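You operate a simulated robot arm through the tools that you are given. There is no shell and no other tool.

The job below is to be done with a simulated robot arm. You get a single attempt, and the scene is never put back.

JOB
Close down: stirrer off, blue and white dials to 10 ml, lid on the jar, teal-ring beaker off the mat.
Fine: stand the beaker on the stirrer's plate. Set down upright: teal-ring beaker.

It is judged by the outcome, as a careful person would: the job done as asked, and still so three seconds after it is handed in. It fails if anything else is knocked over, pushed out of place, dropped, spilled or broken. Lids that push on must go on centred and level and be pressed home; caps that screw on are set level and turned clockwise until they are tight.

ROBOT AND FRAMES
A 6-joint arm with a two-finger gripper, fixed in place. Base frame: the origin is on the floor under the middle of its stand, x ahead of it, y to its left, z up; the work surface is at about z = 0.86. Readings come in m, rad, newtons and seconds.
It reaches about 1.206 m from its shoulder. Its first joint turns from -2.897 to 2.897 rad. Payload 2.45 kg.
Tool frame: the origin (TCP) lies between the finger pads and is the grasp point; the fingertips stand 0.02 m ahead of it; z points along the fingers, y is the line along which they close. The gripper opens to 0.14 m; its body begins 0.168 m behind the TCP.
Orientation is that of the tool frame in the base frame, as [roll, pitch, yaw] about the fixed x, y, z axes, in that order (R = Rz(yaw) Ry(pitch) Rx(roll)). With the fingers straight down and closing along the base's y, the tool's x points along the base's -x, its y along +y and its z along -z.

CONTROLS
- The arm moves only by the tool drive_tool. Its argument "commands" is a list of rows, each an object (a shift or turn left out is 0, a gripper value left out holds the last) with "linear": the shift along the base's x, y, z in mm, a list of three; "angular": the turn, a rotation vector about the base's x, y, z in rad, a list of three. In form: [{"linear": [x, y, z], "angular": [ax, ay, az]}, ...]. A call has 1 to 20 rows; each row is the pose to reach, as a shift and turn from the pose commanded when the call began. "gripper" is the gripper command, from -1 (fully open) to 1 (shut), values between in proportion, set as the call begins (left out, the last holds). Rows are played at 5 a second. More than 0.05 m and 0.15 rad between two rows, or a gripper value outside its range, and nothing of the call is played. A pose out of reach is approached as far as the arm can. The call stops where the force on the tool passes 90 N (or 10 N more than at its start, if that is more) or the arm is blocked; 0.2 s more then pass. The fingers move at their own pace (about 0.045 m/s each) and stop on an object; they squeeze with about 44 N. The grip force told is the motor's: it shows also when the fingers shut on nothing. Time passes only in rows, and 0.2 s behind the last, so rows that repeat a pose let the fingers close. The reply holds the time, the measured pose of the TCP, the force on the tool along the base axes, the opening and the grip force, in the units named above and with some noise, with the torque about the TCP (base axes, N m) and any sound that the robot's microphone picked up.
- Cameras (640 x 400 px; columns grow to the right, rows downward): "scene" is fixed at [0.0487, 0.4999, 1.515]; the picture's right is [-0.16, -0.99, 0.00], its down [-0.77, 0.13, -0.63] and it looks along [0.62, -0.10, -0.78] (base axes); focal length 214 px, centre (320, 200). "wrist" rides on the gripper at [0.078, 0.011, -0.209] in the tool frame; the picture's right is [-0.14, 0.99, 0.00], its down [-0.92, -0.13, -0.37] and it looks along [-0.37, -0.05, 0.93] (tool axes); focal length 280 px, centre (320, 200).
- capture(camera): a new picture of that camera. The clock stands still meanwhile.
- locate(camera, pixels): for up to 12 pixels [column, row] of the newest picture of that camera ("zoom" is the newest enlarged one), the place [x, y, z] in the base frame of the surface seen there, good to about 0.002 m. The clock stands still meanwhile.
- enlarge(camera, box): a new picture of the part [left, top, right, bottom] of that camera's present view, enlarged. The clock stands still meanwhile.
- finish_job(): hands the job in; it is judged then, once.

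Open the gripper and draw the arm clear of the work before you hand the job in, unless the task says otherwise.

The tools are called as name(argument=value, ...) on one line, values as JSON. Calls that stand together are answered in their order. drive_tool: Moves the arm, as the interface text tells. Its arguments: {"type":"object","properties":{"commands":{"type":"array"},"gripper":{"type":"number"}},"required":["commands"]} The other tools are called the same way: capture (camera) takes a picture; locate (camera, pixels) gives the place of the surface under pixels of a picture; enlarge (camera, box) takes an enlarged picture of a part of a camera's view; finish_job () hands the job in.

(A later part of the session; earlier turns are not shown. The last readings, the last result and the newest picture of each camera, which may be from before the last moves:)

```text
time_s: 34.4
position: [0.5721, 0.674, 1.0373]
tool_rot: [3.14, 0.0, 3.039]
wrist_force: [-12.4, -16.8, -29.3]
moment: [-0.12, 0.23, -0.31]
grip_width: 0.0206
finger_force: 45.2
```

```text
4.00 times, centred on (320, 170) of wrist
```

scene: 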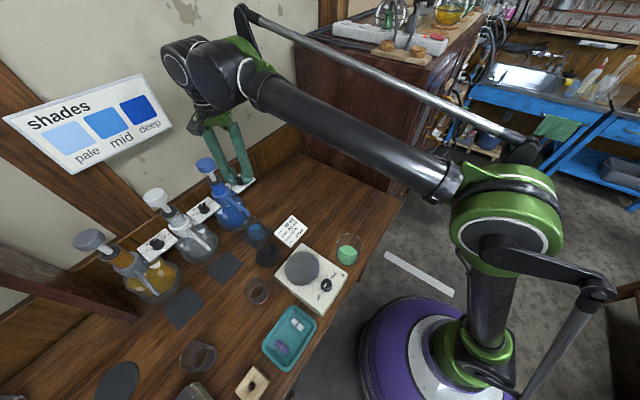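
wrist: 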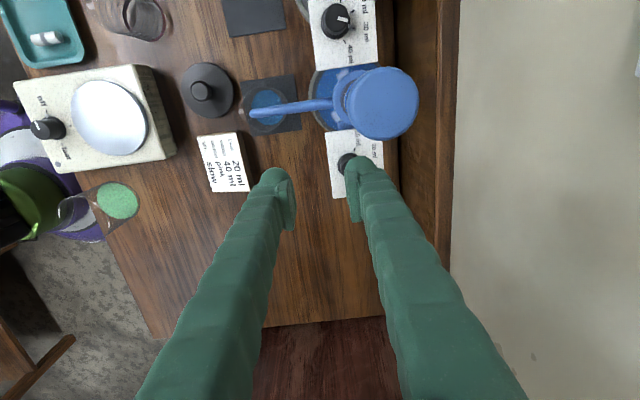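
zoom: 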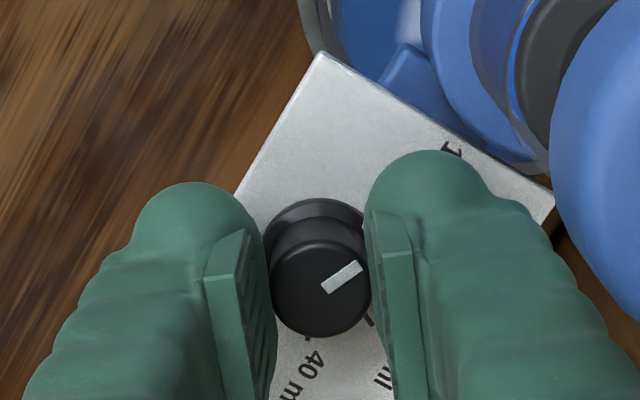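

A −0.31 N·m reaction suggests the end stop at 10 ml. I back off a hair, release and look.

drive_tool(commands=[{"linear": [0, 0, 0], "angular": [0, 0, -0.02]}, {"linear": [0, 0, 0], "angular": [0, 0, -0.02]}, {"linear": [0, 0, 0], "angular": [0, 0, -0.02]}, {"linear": [0, 0, 20], "angular": [0, 0, -0.02]}, {"linear": [0, 0, 45], "angular": [0, 0, -0.02]}, {"linear": [10, -20, 70], "angular": [0, 0, -0.02]}, {"linear": [20, -40, 90], "angular": [0, 0, -0.02]}, {"linear": [20, -40, 90], "angular": [0, 0, -0.02]}], gripper=0.43)

capture(camera="wrist")

enlarge(camera="scene", box=[180, 150, 270, 225])

```text
time_s: 36.2
position: [0.5935, 0.634, 1.1276]
tool_rot: [-3.141, 0.001, 3.015]
wrist_force: [-0.6, -0.4, 0.5]
moment: [-0.04, 0.01, 0.0]
grip_width: 0.0401
finger_force: 0.0
```

```text
taken
```

wrist: 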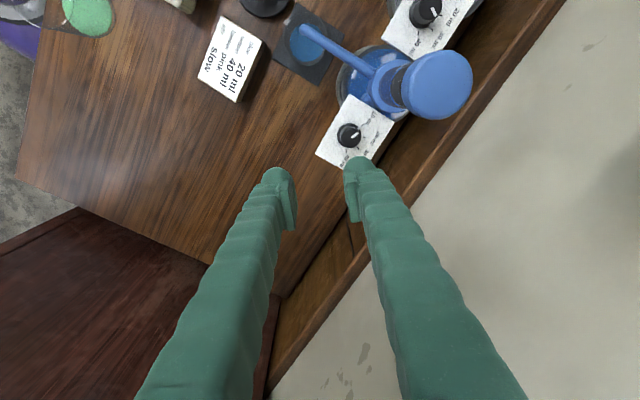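

```text
5.33 times, centred on (225, 188) of scene
```

zoom: 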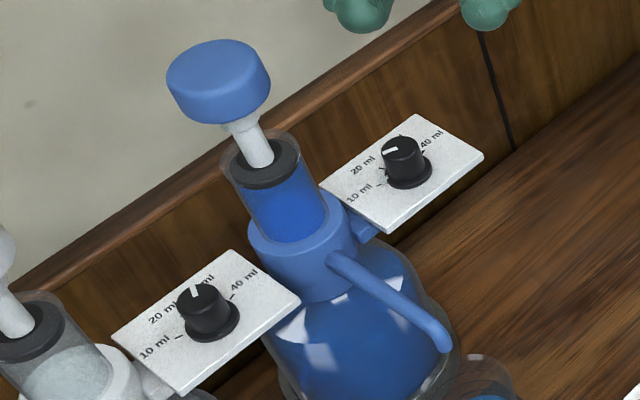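

I enlarge the blue dial in both views to check whether the pointer truly lines up with 10 ml.

enlarge(camera="wrist", box=[305, 90, 400, 175])

enlarge(camera="scene", box=[220, 165, 268, 195])

```text
4.71 times, centred on (352, 132) of wrist
```

zoom: 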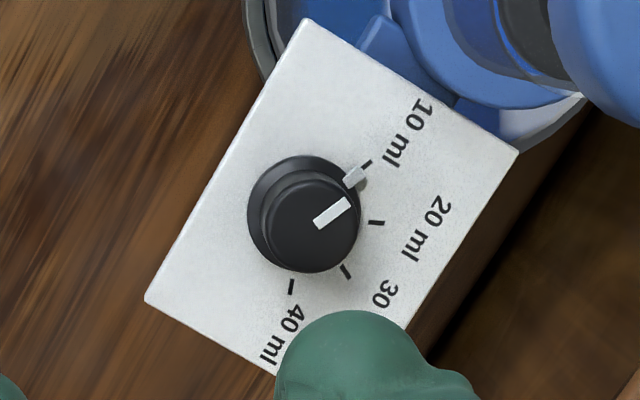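

```text
13.33 times, centred on (244, 180) of scene
```

zoom: 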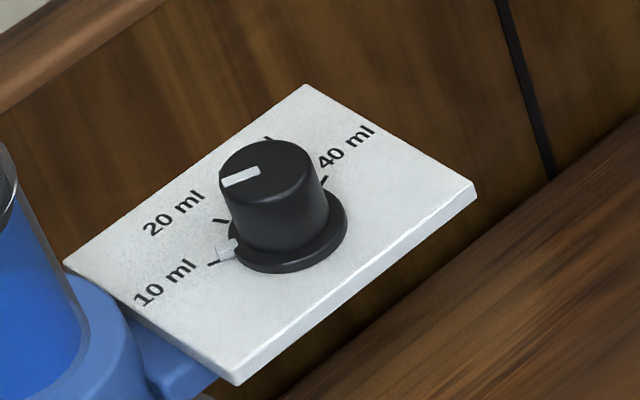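

It lines up closely with the 10 ml tick. I verify the angle numerically with located points on the pointer and tick.

enlarge(camera="wrist", box=[325, 105, 385, 160])

```text
7.27 times, centred on (355, 132) of wrist
```

zoom: 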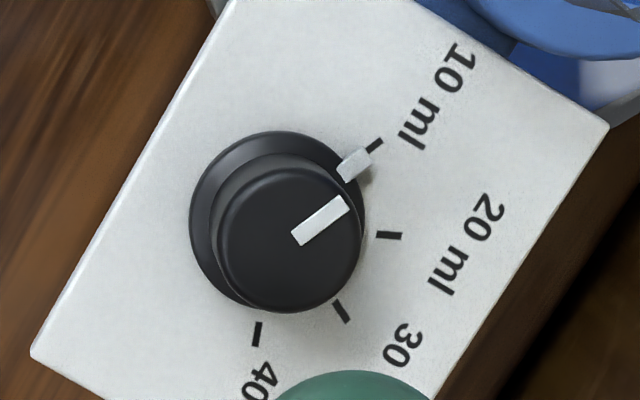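

The pointer (297,239→345,202, ≈37.6°) matches the 10 ml tick direction (≈36.9°): blue is done. Now I locate the white knob (wrist ~ (425,12)) and white pump.

enlarge(camera="wrist", box=[375, 0, 485, 70])

enlarge(camera="scene", box=[180, 190, 230, 225])

locate(camera="zoom", pixels=[[320, 170], [320, 145], [280, 190], [355, 185], [330, 290], [265, 280], [395, 235], [240, 295], [375, 220], [110, 290], [530, 220], [380, 100]])

```text
5.71 times, centred on (430, 35) of wrist
```

zoom: 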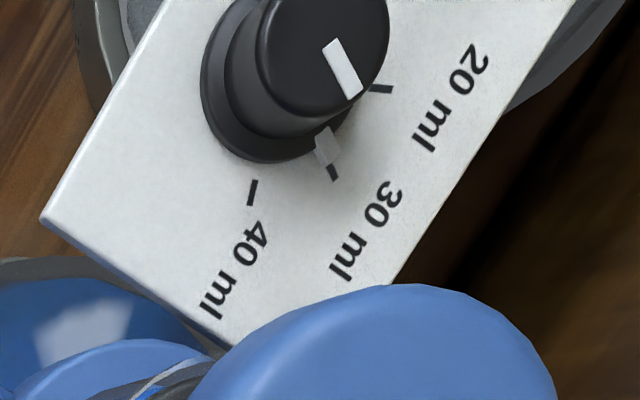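

```text
11.43 times, centred on (205, 208) of scene
```

zoom: 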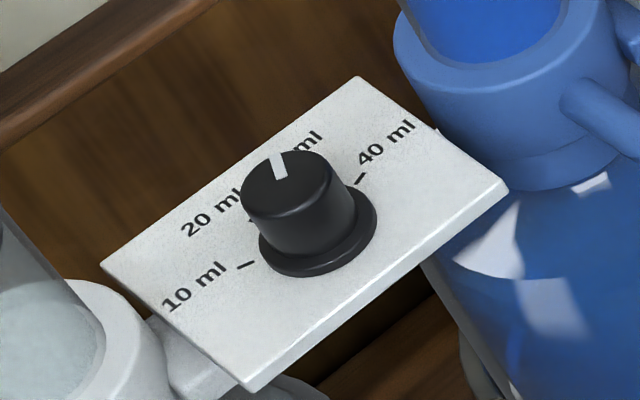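

```text
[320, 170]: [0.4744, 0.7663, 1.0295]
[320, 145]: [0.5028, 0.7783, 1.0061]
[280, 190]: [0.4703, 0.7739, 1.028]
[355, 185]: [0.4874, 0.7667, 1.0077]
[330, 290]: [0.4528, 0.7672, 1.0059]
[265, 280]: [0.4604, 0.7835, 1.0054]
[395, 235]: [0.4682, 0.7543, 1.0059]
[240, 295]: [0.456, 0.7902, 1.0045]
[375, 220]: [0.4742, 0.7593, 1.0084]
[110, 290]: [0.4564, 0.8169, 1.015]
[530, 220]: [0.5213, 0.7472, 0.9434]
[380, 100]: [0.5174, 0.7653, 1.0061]
```

White knob is near (0.472, 0.772), midway between the two pump columns. I back out toward the front, then slide along to stand in front of the white dial (n≈0.75) at z ≈ 1.12 with yaw 2.356.

drive_tool(commands=[{"linear": [-28, -28, 0], "angular": [0, 0, -0.08]}, {"linear": [-56, -56, 0], "angular": [0, 0, -0.16]}, {"linear": [-83, -83, 0], "angular": [0, 0, -0.24]}, {"linear": [-113, -60, 0], "angular": [0, 0, -0.33]}, {"linear": [-143, -32, 0], "angular": [0, 0, -0.42]}, {"linear": [-173, -4, 0], "angular": [0, 0, -0.51]}, {"linear": [-195, 22, -5], "angular": [0, 0, -0.6]}, {"linear": [-213, 46, -8], "angular": [0, 0, -0.659]}, {"linear": [-213, 46, -8], "angular": [0, 0, -0.659]}])

capture(camera="wrist")

capture(camera="scene")

```text
time_s: 38.2
position: [0.3782, 0.6805, 1.1195]
tool_rot: [3.139, 0.0, 2.356]
wrist_force: [0.3, -0.2, -0.5]
moment: [0.01, -0.03, 0.01]
grip_width: 0.0399
finger_force: 0.1
```

```text
taken
```

wrist: 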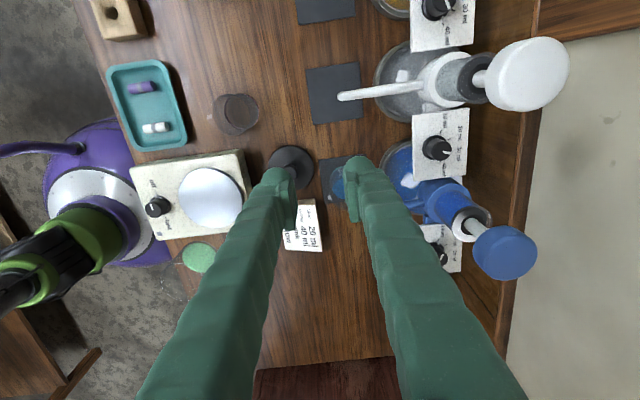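

```text
taken
```

scene: 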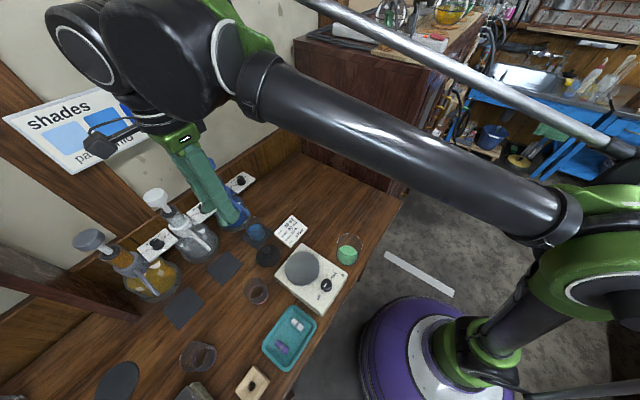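

The white knob is clearly visible at (437,148). I enlarge and locate its centre and the white pump's head/spout.

enlarge(camera="wrist", box=[400, 105, 480, 185])

locate(camera="zoom", pixels=[[310, 187], [270, 187], [350, 187], [310, 150], [310, 222], [320, 185], [330, 130], [380, 150], [390, 195], [365, 235]])

locate(camera="wrist", pixels=[[528, 75], [525, 40], [525, 108], [490, 75], [568, 75], [420, 88], [345, 96], [505, 252], [495, 225], [474, 225]])

```text
5.00 times, centred on (440, 145) of wrist
```

zoom: 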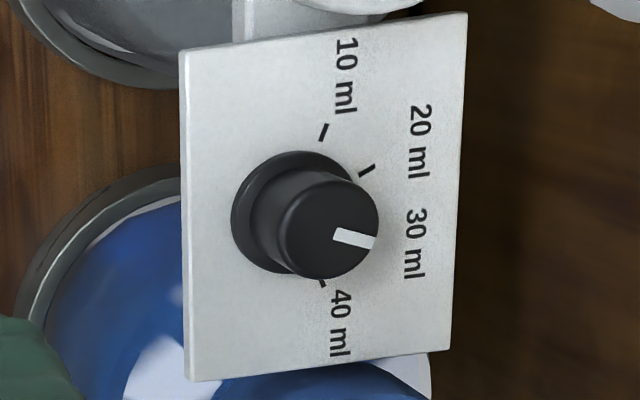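

```text
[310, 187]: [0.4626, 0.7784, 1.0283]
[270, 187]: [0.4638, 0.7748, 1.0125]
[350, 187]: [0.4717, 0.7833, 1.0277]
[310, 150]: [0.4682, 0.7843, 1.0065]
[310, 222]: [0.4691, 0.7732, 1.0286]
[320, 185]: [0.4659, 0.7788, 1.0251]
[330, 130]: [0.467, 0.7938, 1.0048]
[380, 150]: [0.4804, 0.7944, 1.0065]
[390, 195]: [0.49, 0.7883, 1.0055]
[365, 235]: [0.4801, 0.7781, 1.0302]
```

```text
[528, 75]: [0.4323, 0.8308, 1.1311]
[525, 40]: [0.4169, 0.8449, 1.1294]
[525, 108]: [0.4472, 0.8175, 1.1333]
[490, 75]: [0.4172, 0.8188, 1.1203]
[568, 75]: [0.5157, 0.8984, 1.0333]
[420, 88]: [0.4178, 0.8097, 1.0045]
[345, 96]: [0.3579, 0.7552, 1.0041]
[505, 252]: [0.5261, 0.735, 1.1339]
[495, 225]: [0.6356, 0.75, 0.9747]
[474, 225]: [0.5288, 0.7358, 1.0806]
```

Knob axis ≈ (0.4745, 0.774); pumps are ~70 mm to either side. I slide in along the wall-normal direction, lowering to z ≈ 1.08, then look.

drive_tool(commands=[{"linear": [25, 24, -10]}, {"linear": [50, 48, -20]}, {"linear": [75, 72, -30]}, {"linear": [96, 93.5, -38]}, {"linear": [96, 93.5, -38]}])

enlarge(camera="wrist", box=[270, 120, 370, 210])

capture(camera="wrist")

capture(camera="scene")

```text
time_s: 39.4
position: [0.4753, 0.7745, 1.0794]
tool_rot: [3.14, 0.002, 2.356]
wrist_force: [0.2, -0.1, -0.6]
moment: [0.05, 0.04, 0.01]
grip_width: 0.0399
finger_force: 0.0
```

```text
4.44 times, centred on (320, 165) of wrist
```

zoom: 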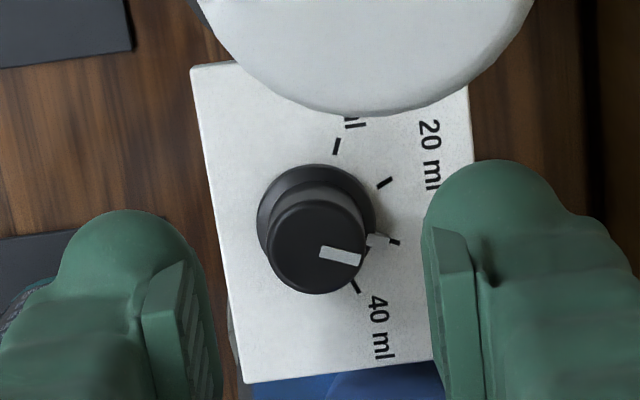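

```text
taken
```

wrist: 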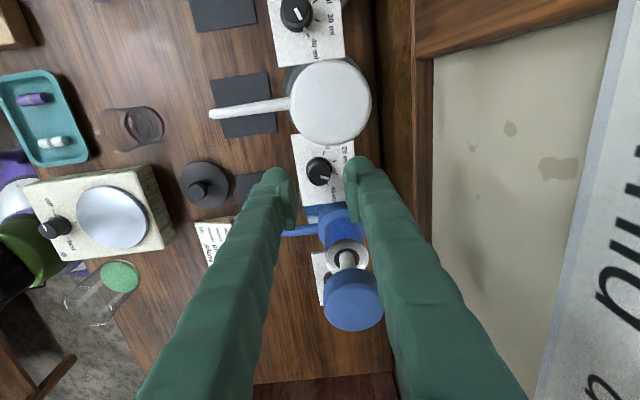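

```text
taken
```

scene: 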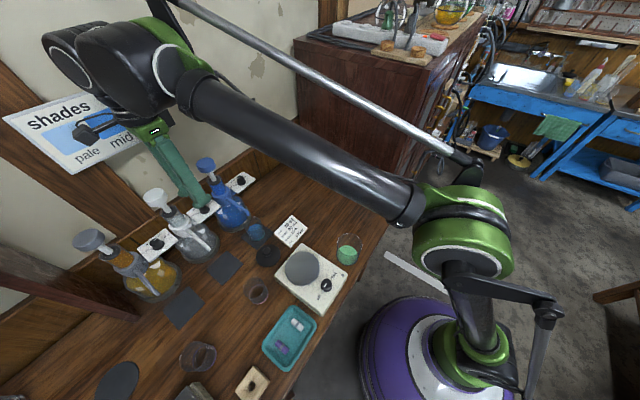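

I'm over the white dial without contact. I locate the knob's centre in the enlargement (316,248).

enlarge(camera="wrist", box=[270, 120, 370, 210])

locate(camera="zoom", pixels=[[316, 248], [272, 248], [360, 248], [316, 208], [316, 288], [336, 146], [384, 183], [394, 242], [355, 286]])

locate(camera="scene", pixels=[[60, 60], [75, 90], [85, 115], [120, 80], [110, 115], [90, 135], [45, 50], [70, 130]])

```text
4.44 times, centred on (320, 165) of wrist
```

zoom: 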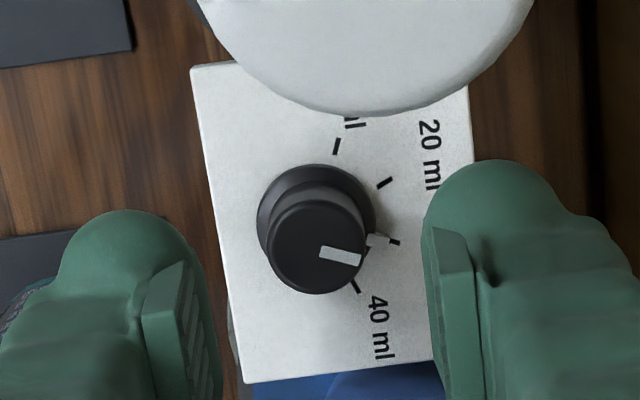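

```text
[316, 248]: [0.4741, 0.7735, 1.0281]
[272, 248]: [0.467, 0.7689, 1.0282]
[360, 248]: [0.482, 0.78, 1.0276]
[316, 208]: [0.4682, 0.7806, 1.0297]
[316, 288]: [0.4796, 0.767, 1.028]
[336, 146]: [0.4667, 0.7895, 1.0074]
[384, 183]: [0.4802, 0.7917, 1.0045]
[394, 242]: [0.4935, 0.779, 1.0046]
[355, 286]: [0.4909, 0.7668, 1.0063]
```

```text
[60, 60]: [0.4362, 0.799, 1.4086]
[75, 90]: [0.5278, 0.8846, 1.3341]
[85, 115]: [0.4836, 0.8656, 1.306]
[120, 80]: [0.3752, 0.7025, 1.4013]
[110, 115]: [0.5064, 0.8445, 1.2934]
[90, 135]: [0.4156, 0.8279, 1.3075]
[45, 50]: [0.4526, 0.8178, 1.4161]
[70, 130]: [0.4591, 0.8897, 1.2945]
```

Centre ≈ (0.4742, 0.774). I nudge 0.85 mm, set yaw 2.25, descend to z ≈ 1.036.

drive_tool(commands=[{"linear": [-0.6, -0.6, 0], "angular": [0, 0, -0.107]}, {"linear": [-0.6, -0.6, -22], "angular": [0, 0, -0.107]}, {"linear": [-0.6, -0.6, -43], "angular": [0, 0, -0.107]}, {"linear": [-0.6, -0.6, -43], "angular": [0, 0, -0.107]}])

enlarge(camera="wrist", box=[270, 130, 370, 220])

```text
time_s: 40.4
position: [0.4744, 0.7747, 1.0365]
tool_rot: [3.141, 0.003, 2.249]
wrist_force: [0.5, 0.1, -0.3]
moment: [0.02, 0.05, -0.02]
grip_width: 0.0395
finger_force: 0.1
```

```text
4.44 times, centred on (320, 175) of wrist
```

zoom: 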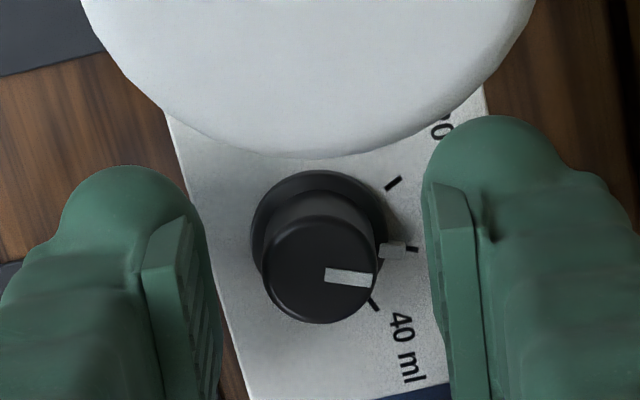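

Well centred (320 vs 320). I grip and turn +45°, then open and rotate back.

drive_tool(commands=[{"linear": [0, 0, 0]}, {"linear": [0, 0, 0]}, {"linear": [0, 0, 0]}, {"linear": [0, 0, 0]}, {"linear": [0, 0, 0], "angular": [0, 0, 0.1]}, {"linear": [0, 0, 0], "angular": [0, 0, 0.2]}, {"linear": [0, 0, 0], "angular": [0, 0, 0.3]}, {"linear": [0, 0, 0], "angular": [0, 0, 0.4]}, {"linear": [0, 0, 0], "angular": [0, 0, 0.5]}, {"linear": [0, 0, 0], "angular": [0, 0, 0.6]}, {"linear": [0, 0, 0], "angular": [0, 0, 0.7]}, {"linear": [0, 0, 0], "angular": [0, 0, 0.785]}, {"linear": [0, 0, 0], "angular": [0, 0, 0.785]}], gripper=1)

enlarge(camera="wrist", box=[270, 120, 370, 220])

```text
time_s: 41.8
position: [0.4753, 0.7743, 1.0418]
tool_rot: [3.126, -0.002, 2.431]
wrist_force: [56.8, 87.7, 137.4]
moment: [0.15, -0.12, -0.04]
grip_width: 0.0116
finger_force: 36.4
stopped in row 7: the force on the tool passed its limit at 93 N (the readings are from after the stop); the commanded pose is now the measured one
```

```text
4.00 times, centred on (320, 170) of wrist
```

zoom: 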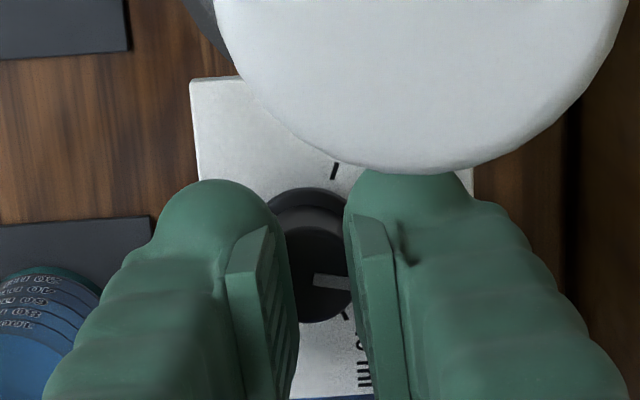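

The turn stopped on a force limit (fingers slid to 11.6 mm – off the knob's side). I open the fingers at once without moving, then look.

drive_tool(commands=[{"linear": [0, 0, 0]}, {"linear": [0, 0, 0]}, {"linear": [0, 0, 0]}], gripper=0.43)

capture(camera="wrist")

capture(camera="scene")

enlarge(camera="wrist", box=[260, 120, 380, 220])

```text
time_s: 42.1
position: [0.4757, 0.7721, 1.0464]
tool_rot: [3.118, -0.004, 2.43]
wrist_force: [17.3, 32.3, 87.6]
moment: [-0.2, 0.35, -0.02]
grip_width: 0.01
finger_force: 0.1
stopped in row 1: the force on the tool passed its limit at 211 N (the readings are from after the stop); the commanded pose is now the measured one
```

```text
taken
```

wrist: 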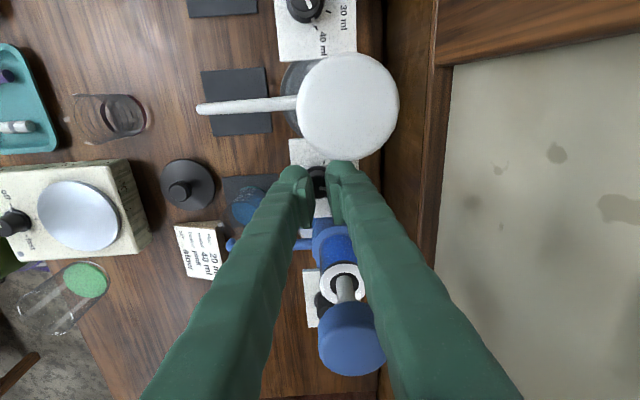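

```text
taken
```

scene: 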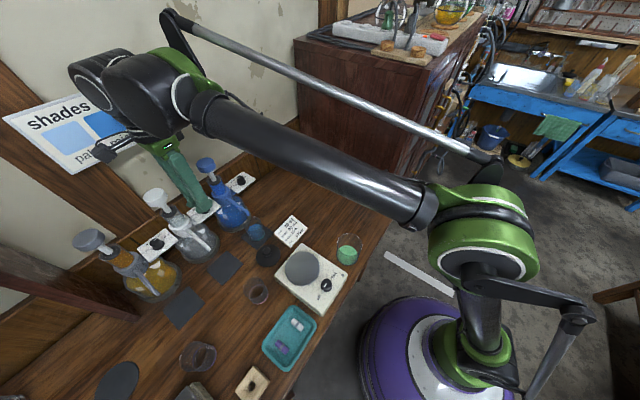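

```text
4.00 times, centred on (320, 170) of wrist
```

zoom: 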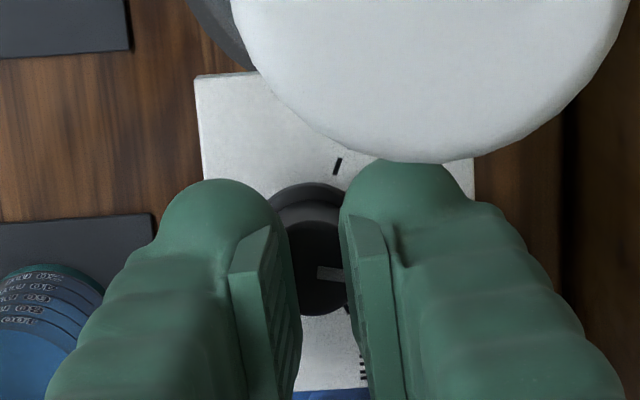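

The tips have slipped up onto the knob's top edge (TCP 1.046, width 10 mm) and it pushes the tool up. I relieve it by lifting slowly while the fingers open.

drive_tool(commands=[{"linear": [0, 0, 3]}, {"linear": [0, 0, 6]}, {"linear": [0, 0, 10]}, {"linear": [0, 0, 15]}, {"linear": [0, 0, 15]}], gripper=0.43)

capture(camera="wrist")

enlarge(camera="scene", box=[60, 100, 260, 260])

```text
time_s: 43.3
position: [0.4762, 0.7748, 1.0567]
tool_rot: [3.126, -0.002, 2.431]
wrist_force: [-0.3, -0.2, 0.0]
moment: [-0.02, 0.0, -0.01]
grip_width: 0.0398
finger_force: 0.1
```

```text
taken
```

wrist: 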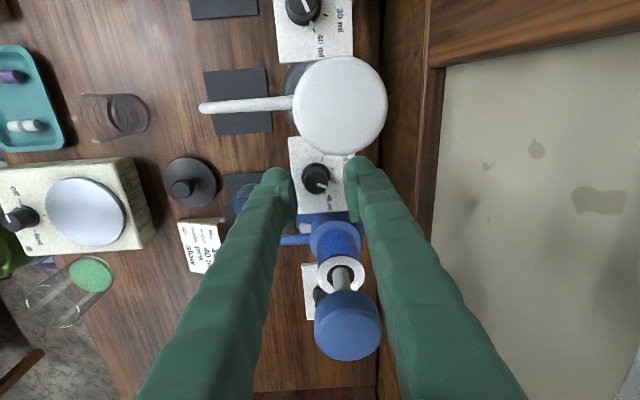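

```text
2.50 times, centred on (160, 180) of scene
```

zoom: 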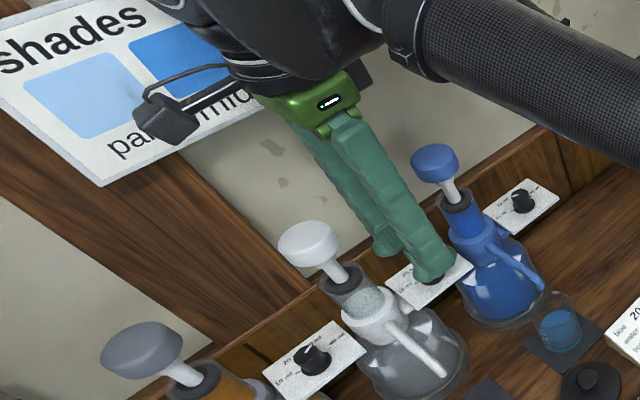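

Forces are back to zero and the bottles still stand. I inspect the white knob and plate for displacement.

enlarge(camera="wrist", box=[270, 120, 370, 220])

locate(camera="zoom", pixels=[[306, 230], [270, 235], [345, 235], [306, 200], [306, 262], [215, 90], [390, 330], [320, 120], [365, 155], [230, 340]])

locate(camera="wrist", pixels=[[340, 105], [348, 325], [345, 270]])

```text
4.00 times, centred on (320, 170) of wrist
```

zoom: 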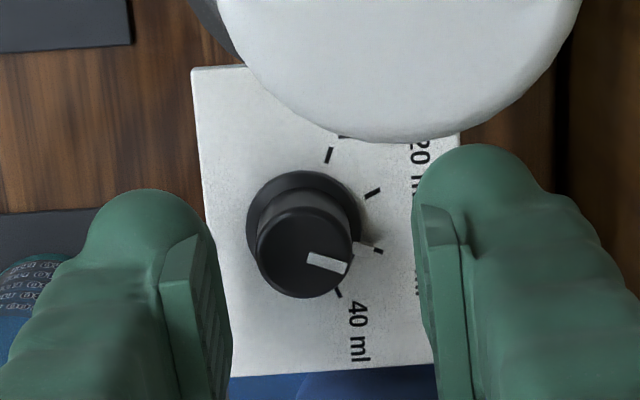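

```text
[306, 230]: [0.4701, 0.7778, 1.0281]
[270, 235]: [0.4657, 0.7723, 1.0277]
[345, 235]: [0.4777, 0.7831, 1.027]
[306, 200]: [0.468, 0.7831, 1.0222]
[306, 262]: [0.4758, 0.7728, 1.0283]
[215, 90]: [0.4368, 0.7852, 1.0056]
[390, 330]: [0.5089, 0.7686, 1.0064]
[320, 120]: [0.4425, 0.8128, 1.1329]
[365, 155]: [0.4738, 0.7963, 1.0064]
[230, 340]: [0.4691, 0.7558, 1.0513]
```

```text
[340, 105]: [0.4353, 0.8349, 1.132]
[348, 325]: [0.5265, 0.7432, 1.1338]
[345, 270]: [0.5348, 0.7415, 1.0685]
```

The knob is unturned at 30 ml and its place is unchanged; the pads probably gripped only its chamfered top edge. I level the tool (tilt ~0.015 rad), return to yaw 2.25, re-centre, and will grip lower this time.

drive_tool(commands=[{"linear": [-1, -1, 0], "angular": [-0.0065, 0.0043, -0.09]}, {"linear": [-1.7, -1.7, 0], "angular": [-0.0131, 0.0087, -0.181]}, {"linear": [-1.7, -1.7, 0], "angular": [-0.0131, 0.0087, -0.181]}])

enlarge(camera="wrist", box=[270, 120, 370, 220])

locate(camera="zoom", pixels=[[320, 250], [280, 250], [360, 250], [320, 225], [320, 285], [330, 155], [375, 190], [383, 250]])

```text
time_s: 44.1
position: [0.474, 0.7734, 1.0559]
tool_rot: [3.14, 0.003, 2.247]
wrist_force: [-0.2, -0.3, -0.5]
moment: [0.0, -0.03, -0.04]
grip_width: 0.04
finger_force: 0.0
```

```text
4.00 times, centred on (320, 170) of wrist
```

zoom: 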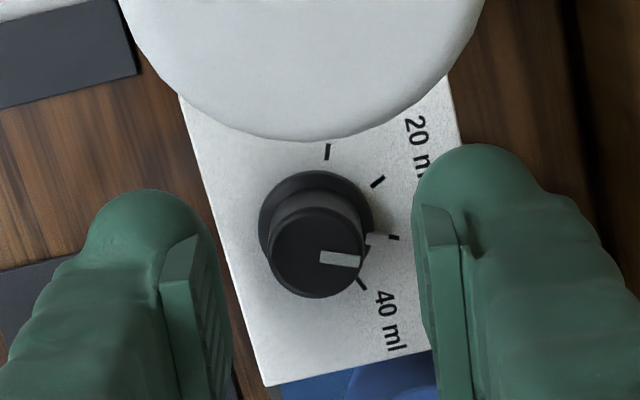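

```text
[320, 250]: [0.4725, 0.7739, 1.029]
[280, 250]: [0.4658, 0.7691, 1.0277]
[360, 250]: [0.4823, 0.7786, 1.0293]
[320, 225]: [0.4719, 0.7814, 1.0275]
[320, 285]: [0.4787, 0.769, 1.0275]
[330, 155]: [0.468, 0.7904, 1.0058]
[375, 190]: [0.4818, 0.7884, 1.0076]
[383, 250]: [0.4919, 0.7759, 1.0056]
```

Knob centre (317,251) is ~0.7 mm left and ~1 mm up of the tool axis; I correct and descend to TCP z ≈ 1.0315, about 5 mm lower than before.

drive_tool(commands=[{"linear": [-1, 0.5, 0]}, {"linear": [-1, 0.5, -12]}, {"linear": [-1, 0.5, -20]}, {"linear": [-1, 0.5, -24.5]}, {"linear": [-1, 0.5, -24.5]}])

enlarge(camera="wrist", box=[270, 130, 370, 220])

```text
time_s: 45.3
position: [0.474, 0.7741, 1.0331]
tool_rot: [3.141, 0.001, 2.247]
wrist_force: [1.0, 1.1, 0.4]
moment: [0.04, 0.01, -0.02]
grip_width: 0.0397
finger_force: 0.1
```

```text
4.44 times, centred on (320, 175) of wrist
```

zoom: 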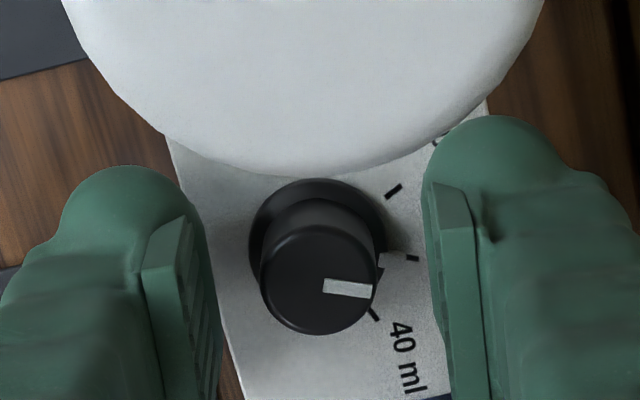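

Centred (318 vs 320). I close only, and read width and forces before any turning.

drive_tool(commands=[{"linear": [0, 0, 0]}, {"linear": [0, 0, 0]}, {"linear": [0, 0, 0]}, {"linear": [0, 0, 0]}], gripper=1)

enlarge(camera="wrist", box=[270, 130, 370, 220])

```text
time_s: 46.3
position: [0.4739, 0.7732, 1.0329]
tool_rot: [3.14, 0.001, 2.247]
wrist_force: [-7.0, -9.2, -8.0]
moment: [-0.07, 0.07, -0.04]
grip_width: 0.0204
finger_force: 45.7
```

```text
4.44 times, centred on (320, 175) of wrist
```

zoom: 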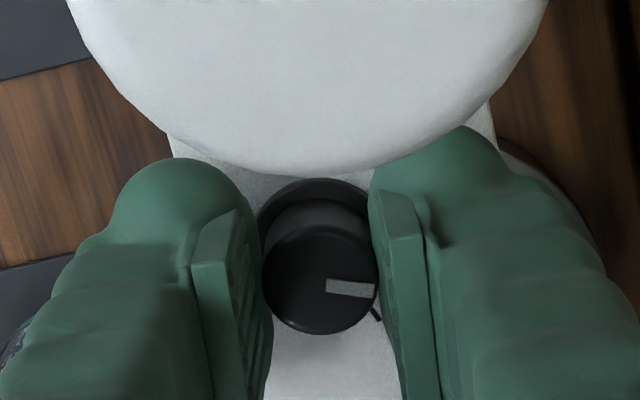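

Firm grip at 20.4 mm, same readings as on the blue one. I turn slowly, first 0.24 rad, and check.

drive_tool(commands=[{"linear": [0, 0, 0], "angular": [0, 0, 0.06]}, {"linear": [0, 0, 0], "angular": [0, 0, 0.12]}, {"linear": [0, 0, 0], "angular": [0, 0, 0.18]}, {"linear": [0, 0, 0], "angular": [0, 0, 0.24]}])

enlarge(camera="wrist", box=[270, 130, 370, 220])

```text
time_s: 47.3
position: [0.4744, 0.7742, 1.0323]
tool_rot: [3.14, 0.003, 2.49]
wrist_force: [-6.6, -10.7, -3.3]
moment: [-0.19, 0.01, -0.02]
grip_width: 0.0203
finger_force: 44.9
```

```text
4.44 times, centred on (320, 175) of wrist
```

zoom: 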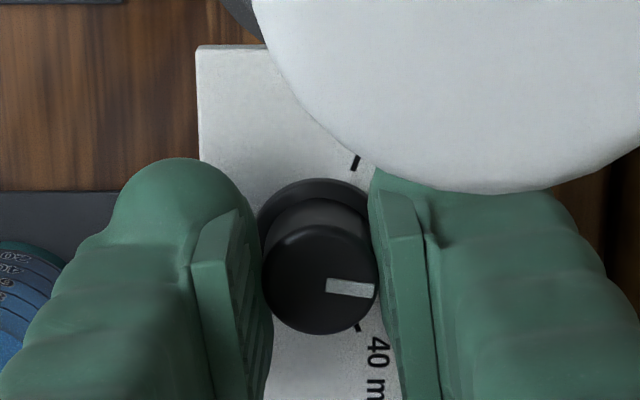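

The knob is turning with the gripper. I continue to a total of 45° (0.545 rad more).

drive_tool(commands=[{"linear": [0, 0, 0], "angular": [0, 0, 0.08]}, {"linear": [0, 0, 0], "angular": [0, 0, 0.16]}, {"linear": [0, 0, 0], "angular": [0, 0, 0.24]}, {"linear": [0, 0, 0], "angular": [0, 0, 0.32]}, {"linear": [0, 0, 0], "angular": [0, 0, 0.4]}, {"linear": [0, 0, 0], "angular": [0, 0, 0.48]}, {"linear": [0, 0, 0], "angular": [0, 0, 0.545]}, {"linear": [0, 0, 0], "angular": [0, 0, 0.545]}])

enlarge(camera="wrist", box=[270, 130, 370, 220])

```text
time_s: 49.1
position: [0.4737, 0.7737, 1.0335]
tool_rot: [3.141, 0.002, 3.032]
wrist_force: [-8.1, -17.7, -6.7]
moment: [-0.17, 0.11, 0.0]
grip_width: 0.0205
finger_force: 45.2
```

```text
4.44 times, centred on (320, 175) of wrist
```

zoom: 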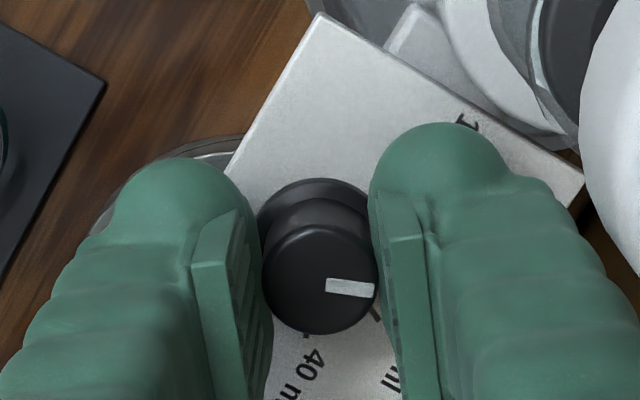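

The knob has come 45° to about 20 ml. I open to ~40 mm, rotate back, and check centring before the second turn.

drive_tool(commands=[{"linear": [0, 0, 0]}, {"linear": [0, 0, 0]}, {"linear": [0, 0, 0], "angular": [0, 0, -0.1]}, {"linear": [0, 0, 0], "angular": [0, 0, -0.2]}, {"linear": [0, 0, 0], "angular": [0, 0, -0.3]}, {"linear": [0, 0, 0], "angular": [0, 0, -0.4]}, {"linear": [0, 0, 0], "angular": [0, 0, -0.5]}, {"linear": [0, 0, 0], "angular": [0, 0, -0.6]}, {"linear": [0, 0, 0], "angular": [0, 0, -0.7]}, {"linear": [0, 0, 0], "angular": [0, 0, -0.785]}, {"linear": [0, 0, 0], "angular": [0, 0, -0.785]}], gripper=0.43)

enlarge(camera="wrist", box=[270, 130, 370, 220])

```text
time_s: 51.5
position: [0.4727, 0.7739, 1.0334]
tool_rot: [3.14, 0.001, 2.246]
wrist_force: [-0.1, 1.2, -0.7]
moment: [0.02, -0.03, 0.03]
grip_width: 0.0398
finger_force: 0.0
```

```text
4.44 times, centred on (320, 175) of wrist
```

zoom: 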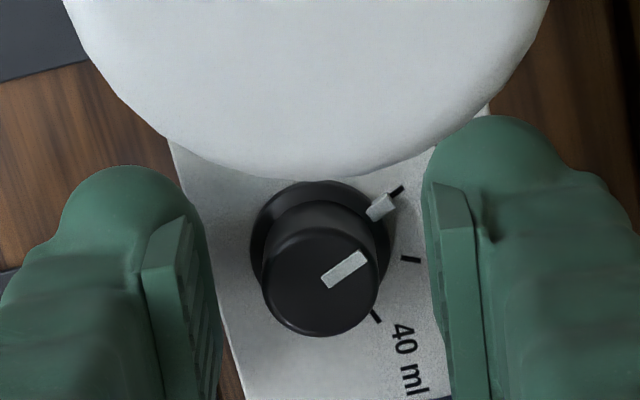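

At 20 ml now, still centred. I grip again at the same height.

drive_tool(commands=[{"linear": [0, 0, 0]}, {"linear": [0, 0, 0]}, {"linear": [0, 0, 0]}, {"linear": [0, 0, 0]}], gripper=1)

```text
time_s: 52.5
position: [0.4725, 0.7736, 1.0328]
tool_rot: [3.139, 0.003, 2.247]
wrist_force: [-2.5, -3.4, -4.8]
moment: [-0.04, 0.04, 0.01]
grip_width: 0.0204
finger_force: 44.9
```

Good grip (20.4 mm). I turn +45° to the 10 ml mark.

drive_tool(commands=[{"linear": [0, 0, 0], "angular": [0, 0, 0.08]}, {"linear": [0, 0, 0], "angular": [0, 0, 0.16]}, {"linear": [0, 0, 0], "angular": [0, 0, 0.24]}, {"linear": [0, 0, 0], "angular": [0, 0, 0.32]}, {"linear": [0, 0, 0], "angular": [0, 0, 0.4]}, {"linear": [0, 0, 0], "angular": [0, 0, 0.48]}, {"linear": [0, 0, 0], "angular": [0, 0, 0.56]}, {"linear": [0, 0, 0], "angular": [0, 0, 0.64]}, {"linear": [0, 0, 0], "angular": [0, 0, 0.72]}, {"linear": [0, 0, 0], "angular": [0, 0, 0.785]}, {"linear": [0, 0, 0], "angular": [0, 0, 0.785]}])

enlarge(camera="wrist", box=[270, 130, 370, 220])

```text
time_s: 54.9
position: [0.4729, 0.7743, 1.0332]
tool_rot: [-3.141, 0.003, 3.033]
wrist_force: [-16.1, -29.2, -25.6]
moment: [-0.23, 0.3, -0.32]
grip_width: 0.0201
finger_force: 44.5
```

```text
4.44 times, centred on (320, 175) of wrist
```

zoom: 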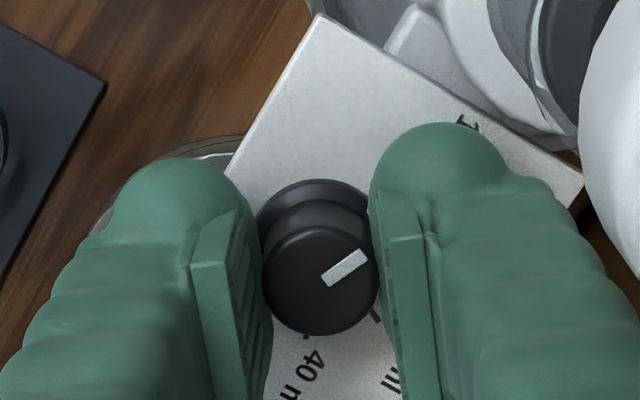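

End-stop torque (−0.32 N·m) as on the blue dial. I release, lift straight up 65 mm, then back out away from the wall.

drive_tool(commands=[{"linear": [0, 0, 0], "angular": [0, 0, -0.02]}, {"linear": [0, 0, 0], "angular": [0, 0, -0.02]}, {"linear": [0, 0, 0], "angular": [0, 0, -0.02]}, {"linear": [0, 0, 20], "angular": [0, 0, -0.02]}, {"linear": [0, 0, 45], "angular": [0, 0, -0.02]}, {"linear": [0, 0, 65], "angular": [0, 0, -0.02]}, {"linear": [-30, -30, 75], "angular": [0, 0, -0.02]}, {"linear": [-62, -62, 90], "angular": [0, 0, -0.02]}, {"linear": [-94, -94, 100], "angular": [0, 0, -0.02]}, {"linear": [-94, -94, 100], "angular": [0, 0, -0.02]}], gripper=0.43)

capture(camera="wrist")

enlarge(camera="scene", box=[180, 190, 230, 225])

```text
time_s: 57.1
position: [0.3808, 0.6804, 1.1337]
tool_rot: [3.14, 0.003, 3.013]
wrist_force: [0.0, 0.8, 0.0]
moment: [0.03, 0.0, 0.04]
grip_width: 0.0399
finger_force: 0.1
```

```text
taken
```

wrist: 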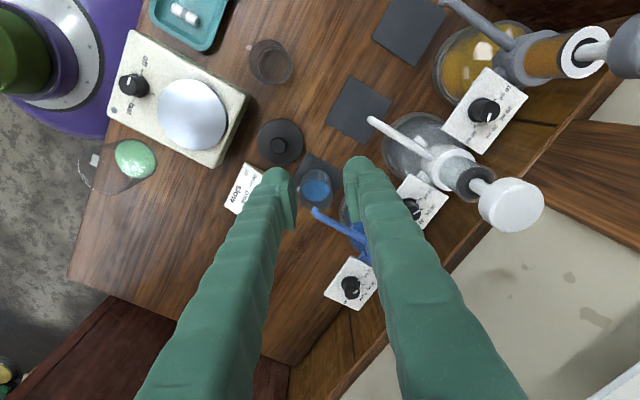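

```text
11.43 times, centred on (205, 208) of scene
```

zoom: 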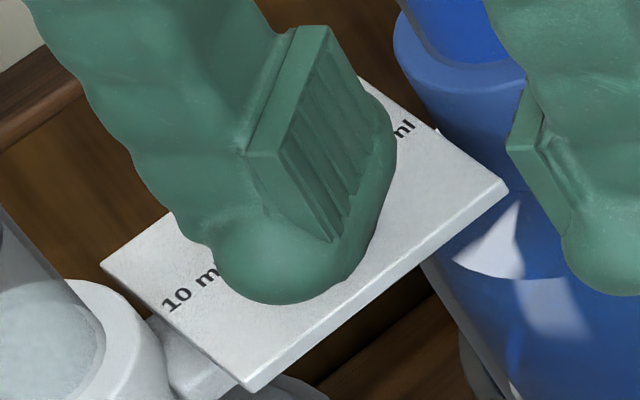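

I move over toward the lid (wrist (280,143)) so the white dial is unobstructed and both can be checked.

drive_tool(commands=[{"linear": [-5, -25, 0]}, {"linear": [-10, -50, 0]}, {"linear": [-15, -70, 0]}, {"linear": [-15, -70, 0]}])

capture(camera="wrist")

enlarge(camera="scene", box=[170, 160, 270, 235])

```text
time_s: 58.1
position: [0.3649, 0.6107, 1.1336]
tool_rot: [3.139, 0.002, 3.013]
wrist_force: [-0.7, -0.2, -0.2]
moment: [0.0, 0.04, 0.02]
grip_width: 0.0401
finger_force: 0.1
```

```text
taken
```

wrist: 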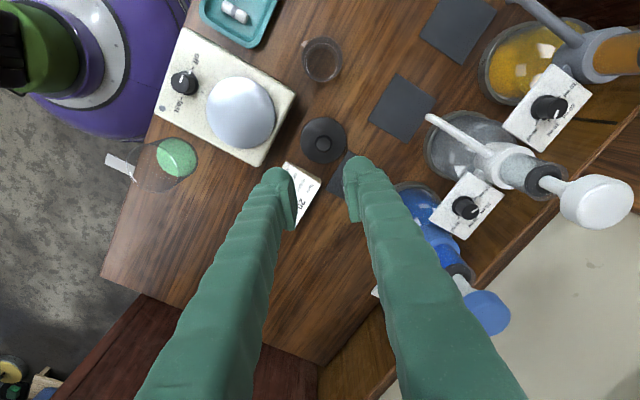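

```text
5.33 times, centred on (220, 198) of scene
```

zoom: 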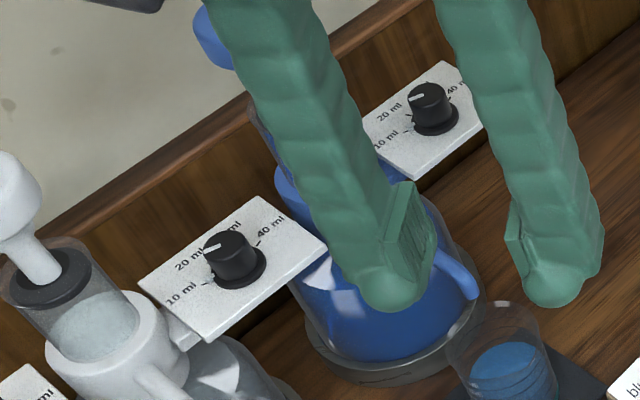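

I enlarge the white dial in the wrist view to confirm 10 ml, and look at the lid and jar closely.

enlarge(camera="wrist", box=[425, 165, 510, 245])

enlarge(camera="wrist", box=[280, 95, 370, 185])

locate(camera="zoom", pixels=[[308, 205], [310, 100], [206, 185], [410, 200], [310, 285], [280, 215], [335, 215], [250, 160]])

enlarge(camera="wrist", box=[110, 110, 220, 210])

```text
5.00 times, centred on (468, 205) of wrist
```

zoom: 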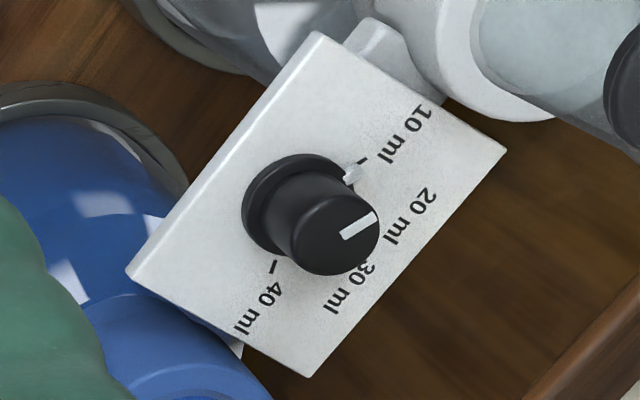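

```text
4.44 times, centred on (325, 140) of wrist
```

zoom: 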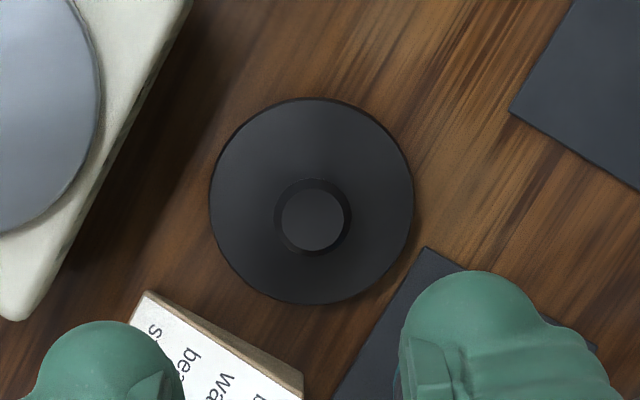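

```text
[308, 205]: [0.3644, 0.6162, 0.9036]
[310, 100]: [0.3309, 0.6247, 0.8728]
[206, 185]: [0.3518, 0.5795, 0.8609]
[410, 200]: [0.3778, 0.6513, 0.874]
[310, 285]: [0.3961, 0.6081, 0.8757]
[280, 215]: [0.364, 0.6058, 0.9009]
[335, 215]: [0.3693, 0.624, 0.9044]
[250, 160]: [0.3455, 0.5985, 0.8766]
```

```text
4.00 times, centred on (165, 160) of wrist
```

zoom: 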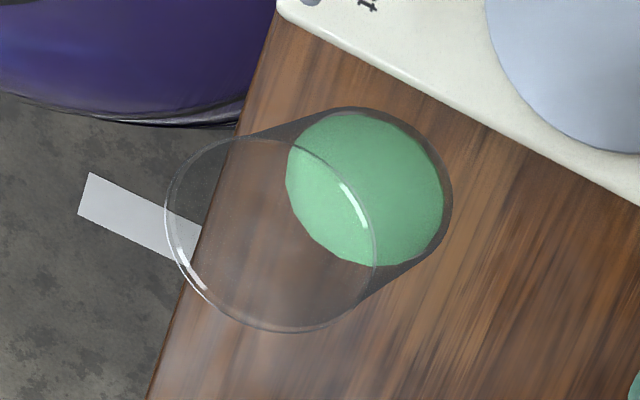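

White reads 10 ml (nub on the tick at (362,160)). Now I measure the jar's rim in the last enlargement.

locate(camera="zoom", pixels=[[167, 215], [345, 190], [230, 141], [290, 330], [195, 275], [374, 250], [250, 137], [180, 180], [370, 190], [300, 250], [450, 200], [330, 110]])

capture(camera="scene")

enlarge(camera="scene", box=[310, 220, 386, 276])

```text
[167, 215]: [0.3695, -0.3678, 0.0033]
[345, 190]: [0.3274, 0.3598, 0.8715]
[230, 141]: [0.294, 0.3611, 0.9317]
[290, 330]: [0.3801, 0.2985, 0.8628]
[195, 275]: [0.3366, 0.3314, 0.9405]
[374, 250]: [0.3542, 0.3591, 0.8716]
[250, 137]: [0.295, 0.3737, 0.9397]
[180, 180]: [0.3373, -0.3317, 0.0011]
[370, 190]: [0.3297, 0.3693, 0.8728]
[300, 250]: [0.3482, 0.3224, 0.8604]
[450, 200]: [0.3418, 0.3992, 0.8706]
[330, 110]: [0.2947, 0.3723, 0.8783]
```

```text
taken
```

scene: 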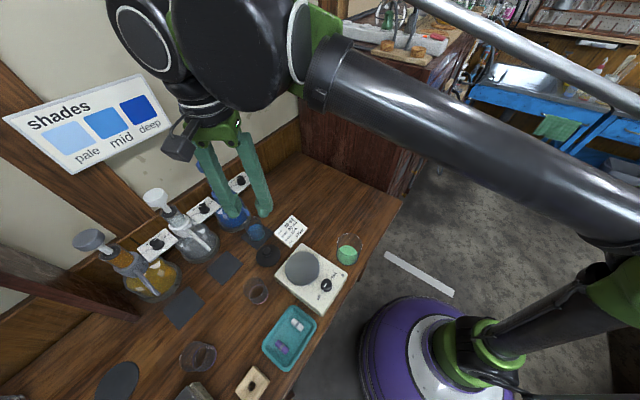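

```text
7.14 times, centred on (348, 248) of scene
```

zoom: 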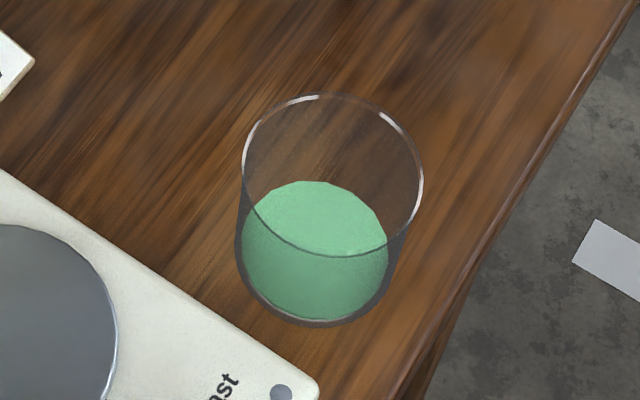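

The jar rim sits around z ≈ 0.94 near (0.32, 0.37). First the lid: I lower to z ≈ 0.99 over its knob and check alignment.

drive_tool(commands=[{"linear": [1, 2, -40]}, {"linear": [2, 4, -80]}, {"linear": [2.6, 5.3, -110]}, {"linear": [2.6, 5.3, -140]}, {"linear": [2.6, 5.3, -140]}], gripper=0.35)

capture(camera="wrist")

enlarge(camera="wrist", box=[260, 110, 380, 210])

```text
time_s: 59.3
position: [0.3676, 0.6151, 0.9915]
tool_rot: [3.14, 0.002, 3.013]
wrist_force: [1.3, -0.6, -0.4]
moment: [0.02, 0.0, 0.0]
grip_width: 0.0454
finger_force: 0.0
```

```text
taken
```

wrist: 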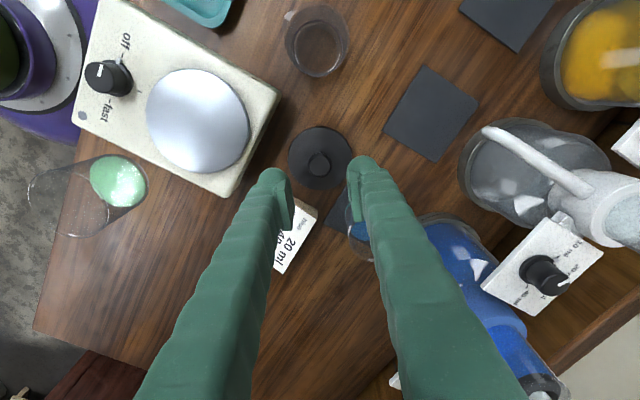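

```text
4.00 times, centred on (320, 160) of wrist
```

zoom: 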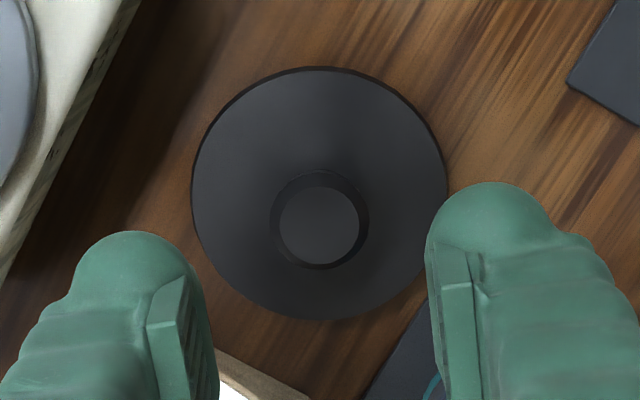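

Aligned: the lid knob's top centre (319,225) is exactly on the tool axis. I descend to TCP z ≈ 0.900 and close on the knob.

drive_tool(commands=[{"linear": [0, 0, -40]}, {"linear": [0, 0, -75]}, {"linear": [0, 0, -91]}, {"linear": [0, 0, -91]}])

enlarge(camera="wrist", box=[260, 120, 380, 220])

```text
time_s: 60.3
position: [0.3683, 0.6159, 0.9012]
tool_rot: [3.141, 0.002, 3.013]
wrist_force: [-0.3, 0.0, 0.3]
moment: [0.0, 0.0, -0.05]
grip_width: 0.0456
finger_force: 0.0
```

```text
4.00 times, centred on (320, 170) of wrist
```

zoom: 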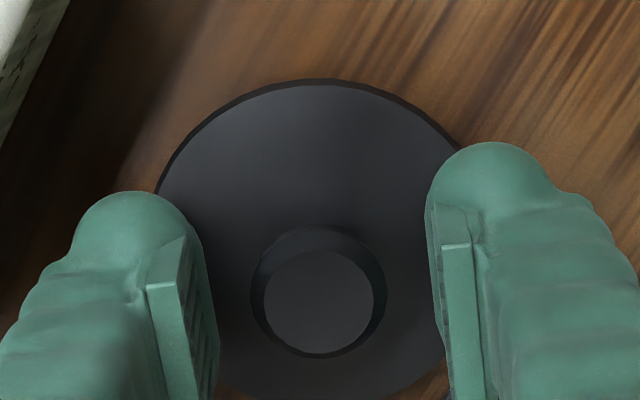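

Knob sits centred between the pads. Closing now.

drive_tool(commands=[{"linear": [0, 0, 0]}, {"linear": [0, 0, 0]}, {"linear": [0, 0, 0]}, {"linear": [0, 0, 0]}], gripper=1)

```text
time_s: 61.3
position: [0.3699, 0.6153, 0.902]
tool_rot: [3.139, 0.002, 3.013]
wrist_force: [0.6, -0.4, 0.5]
moment: [0.03, 0.03, -0.02]
grip_width: 0.024
finger_force: 44.1
```

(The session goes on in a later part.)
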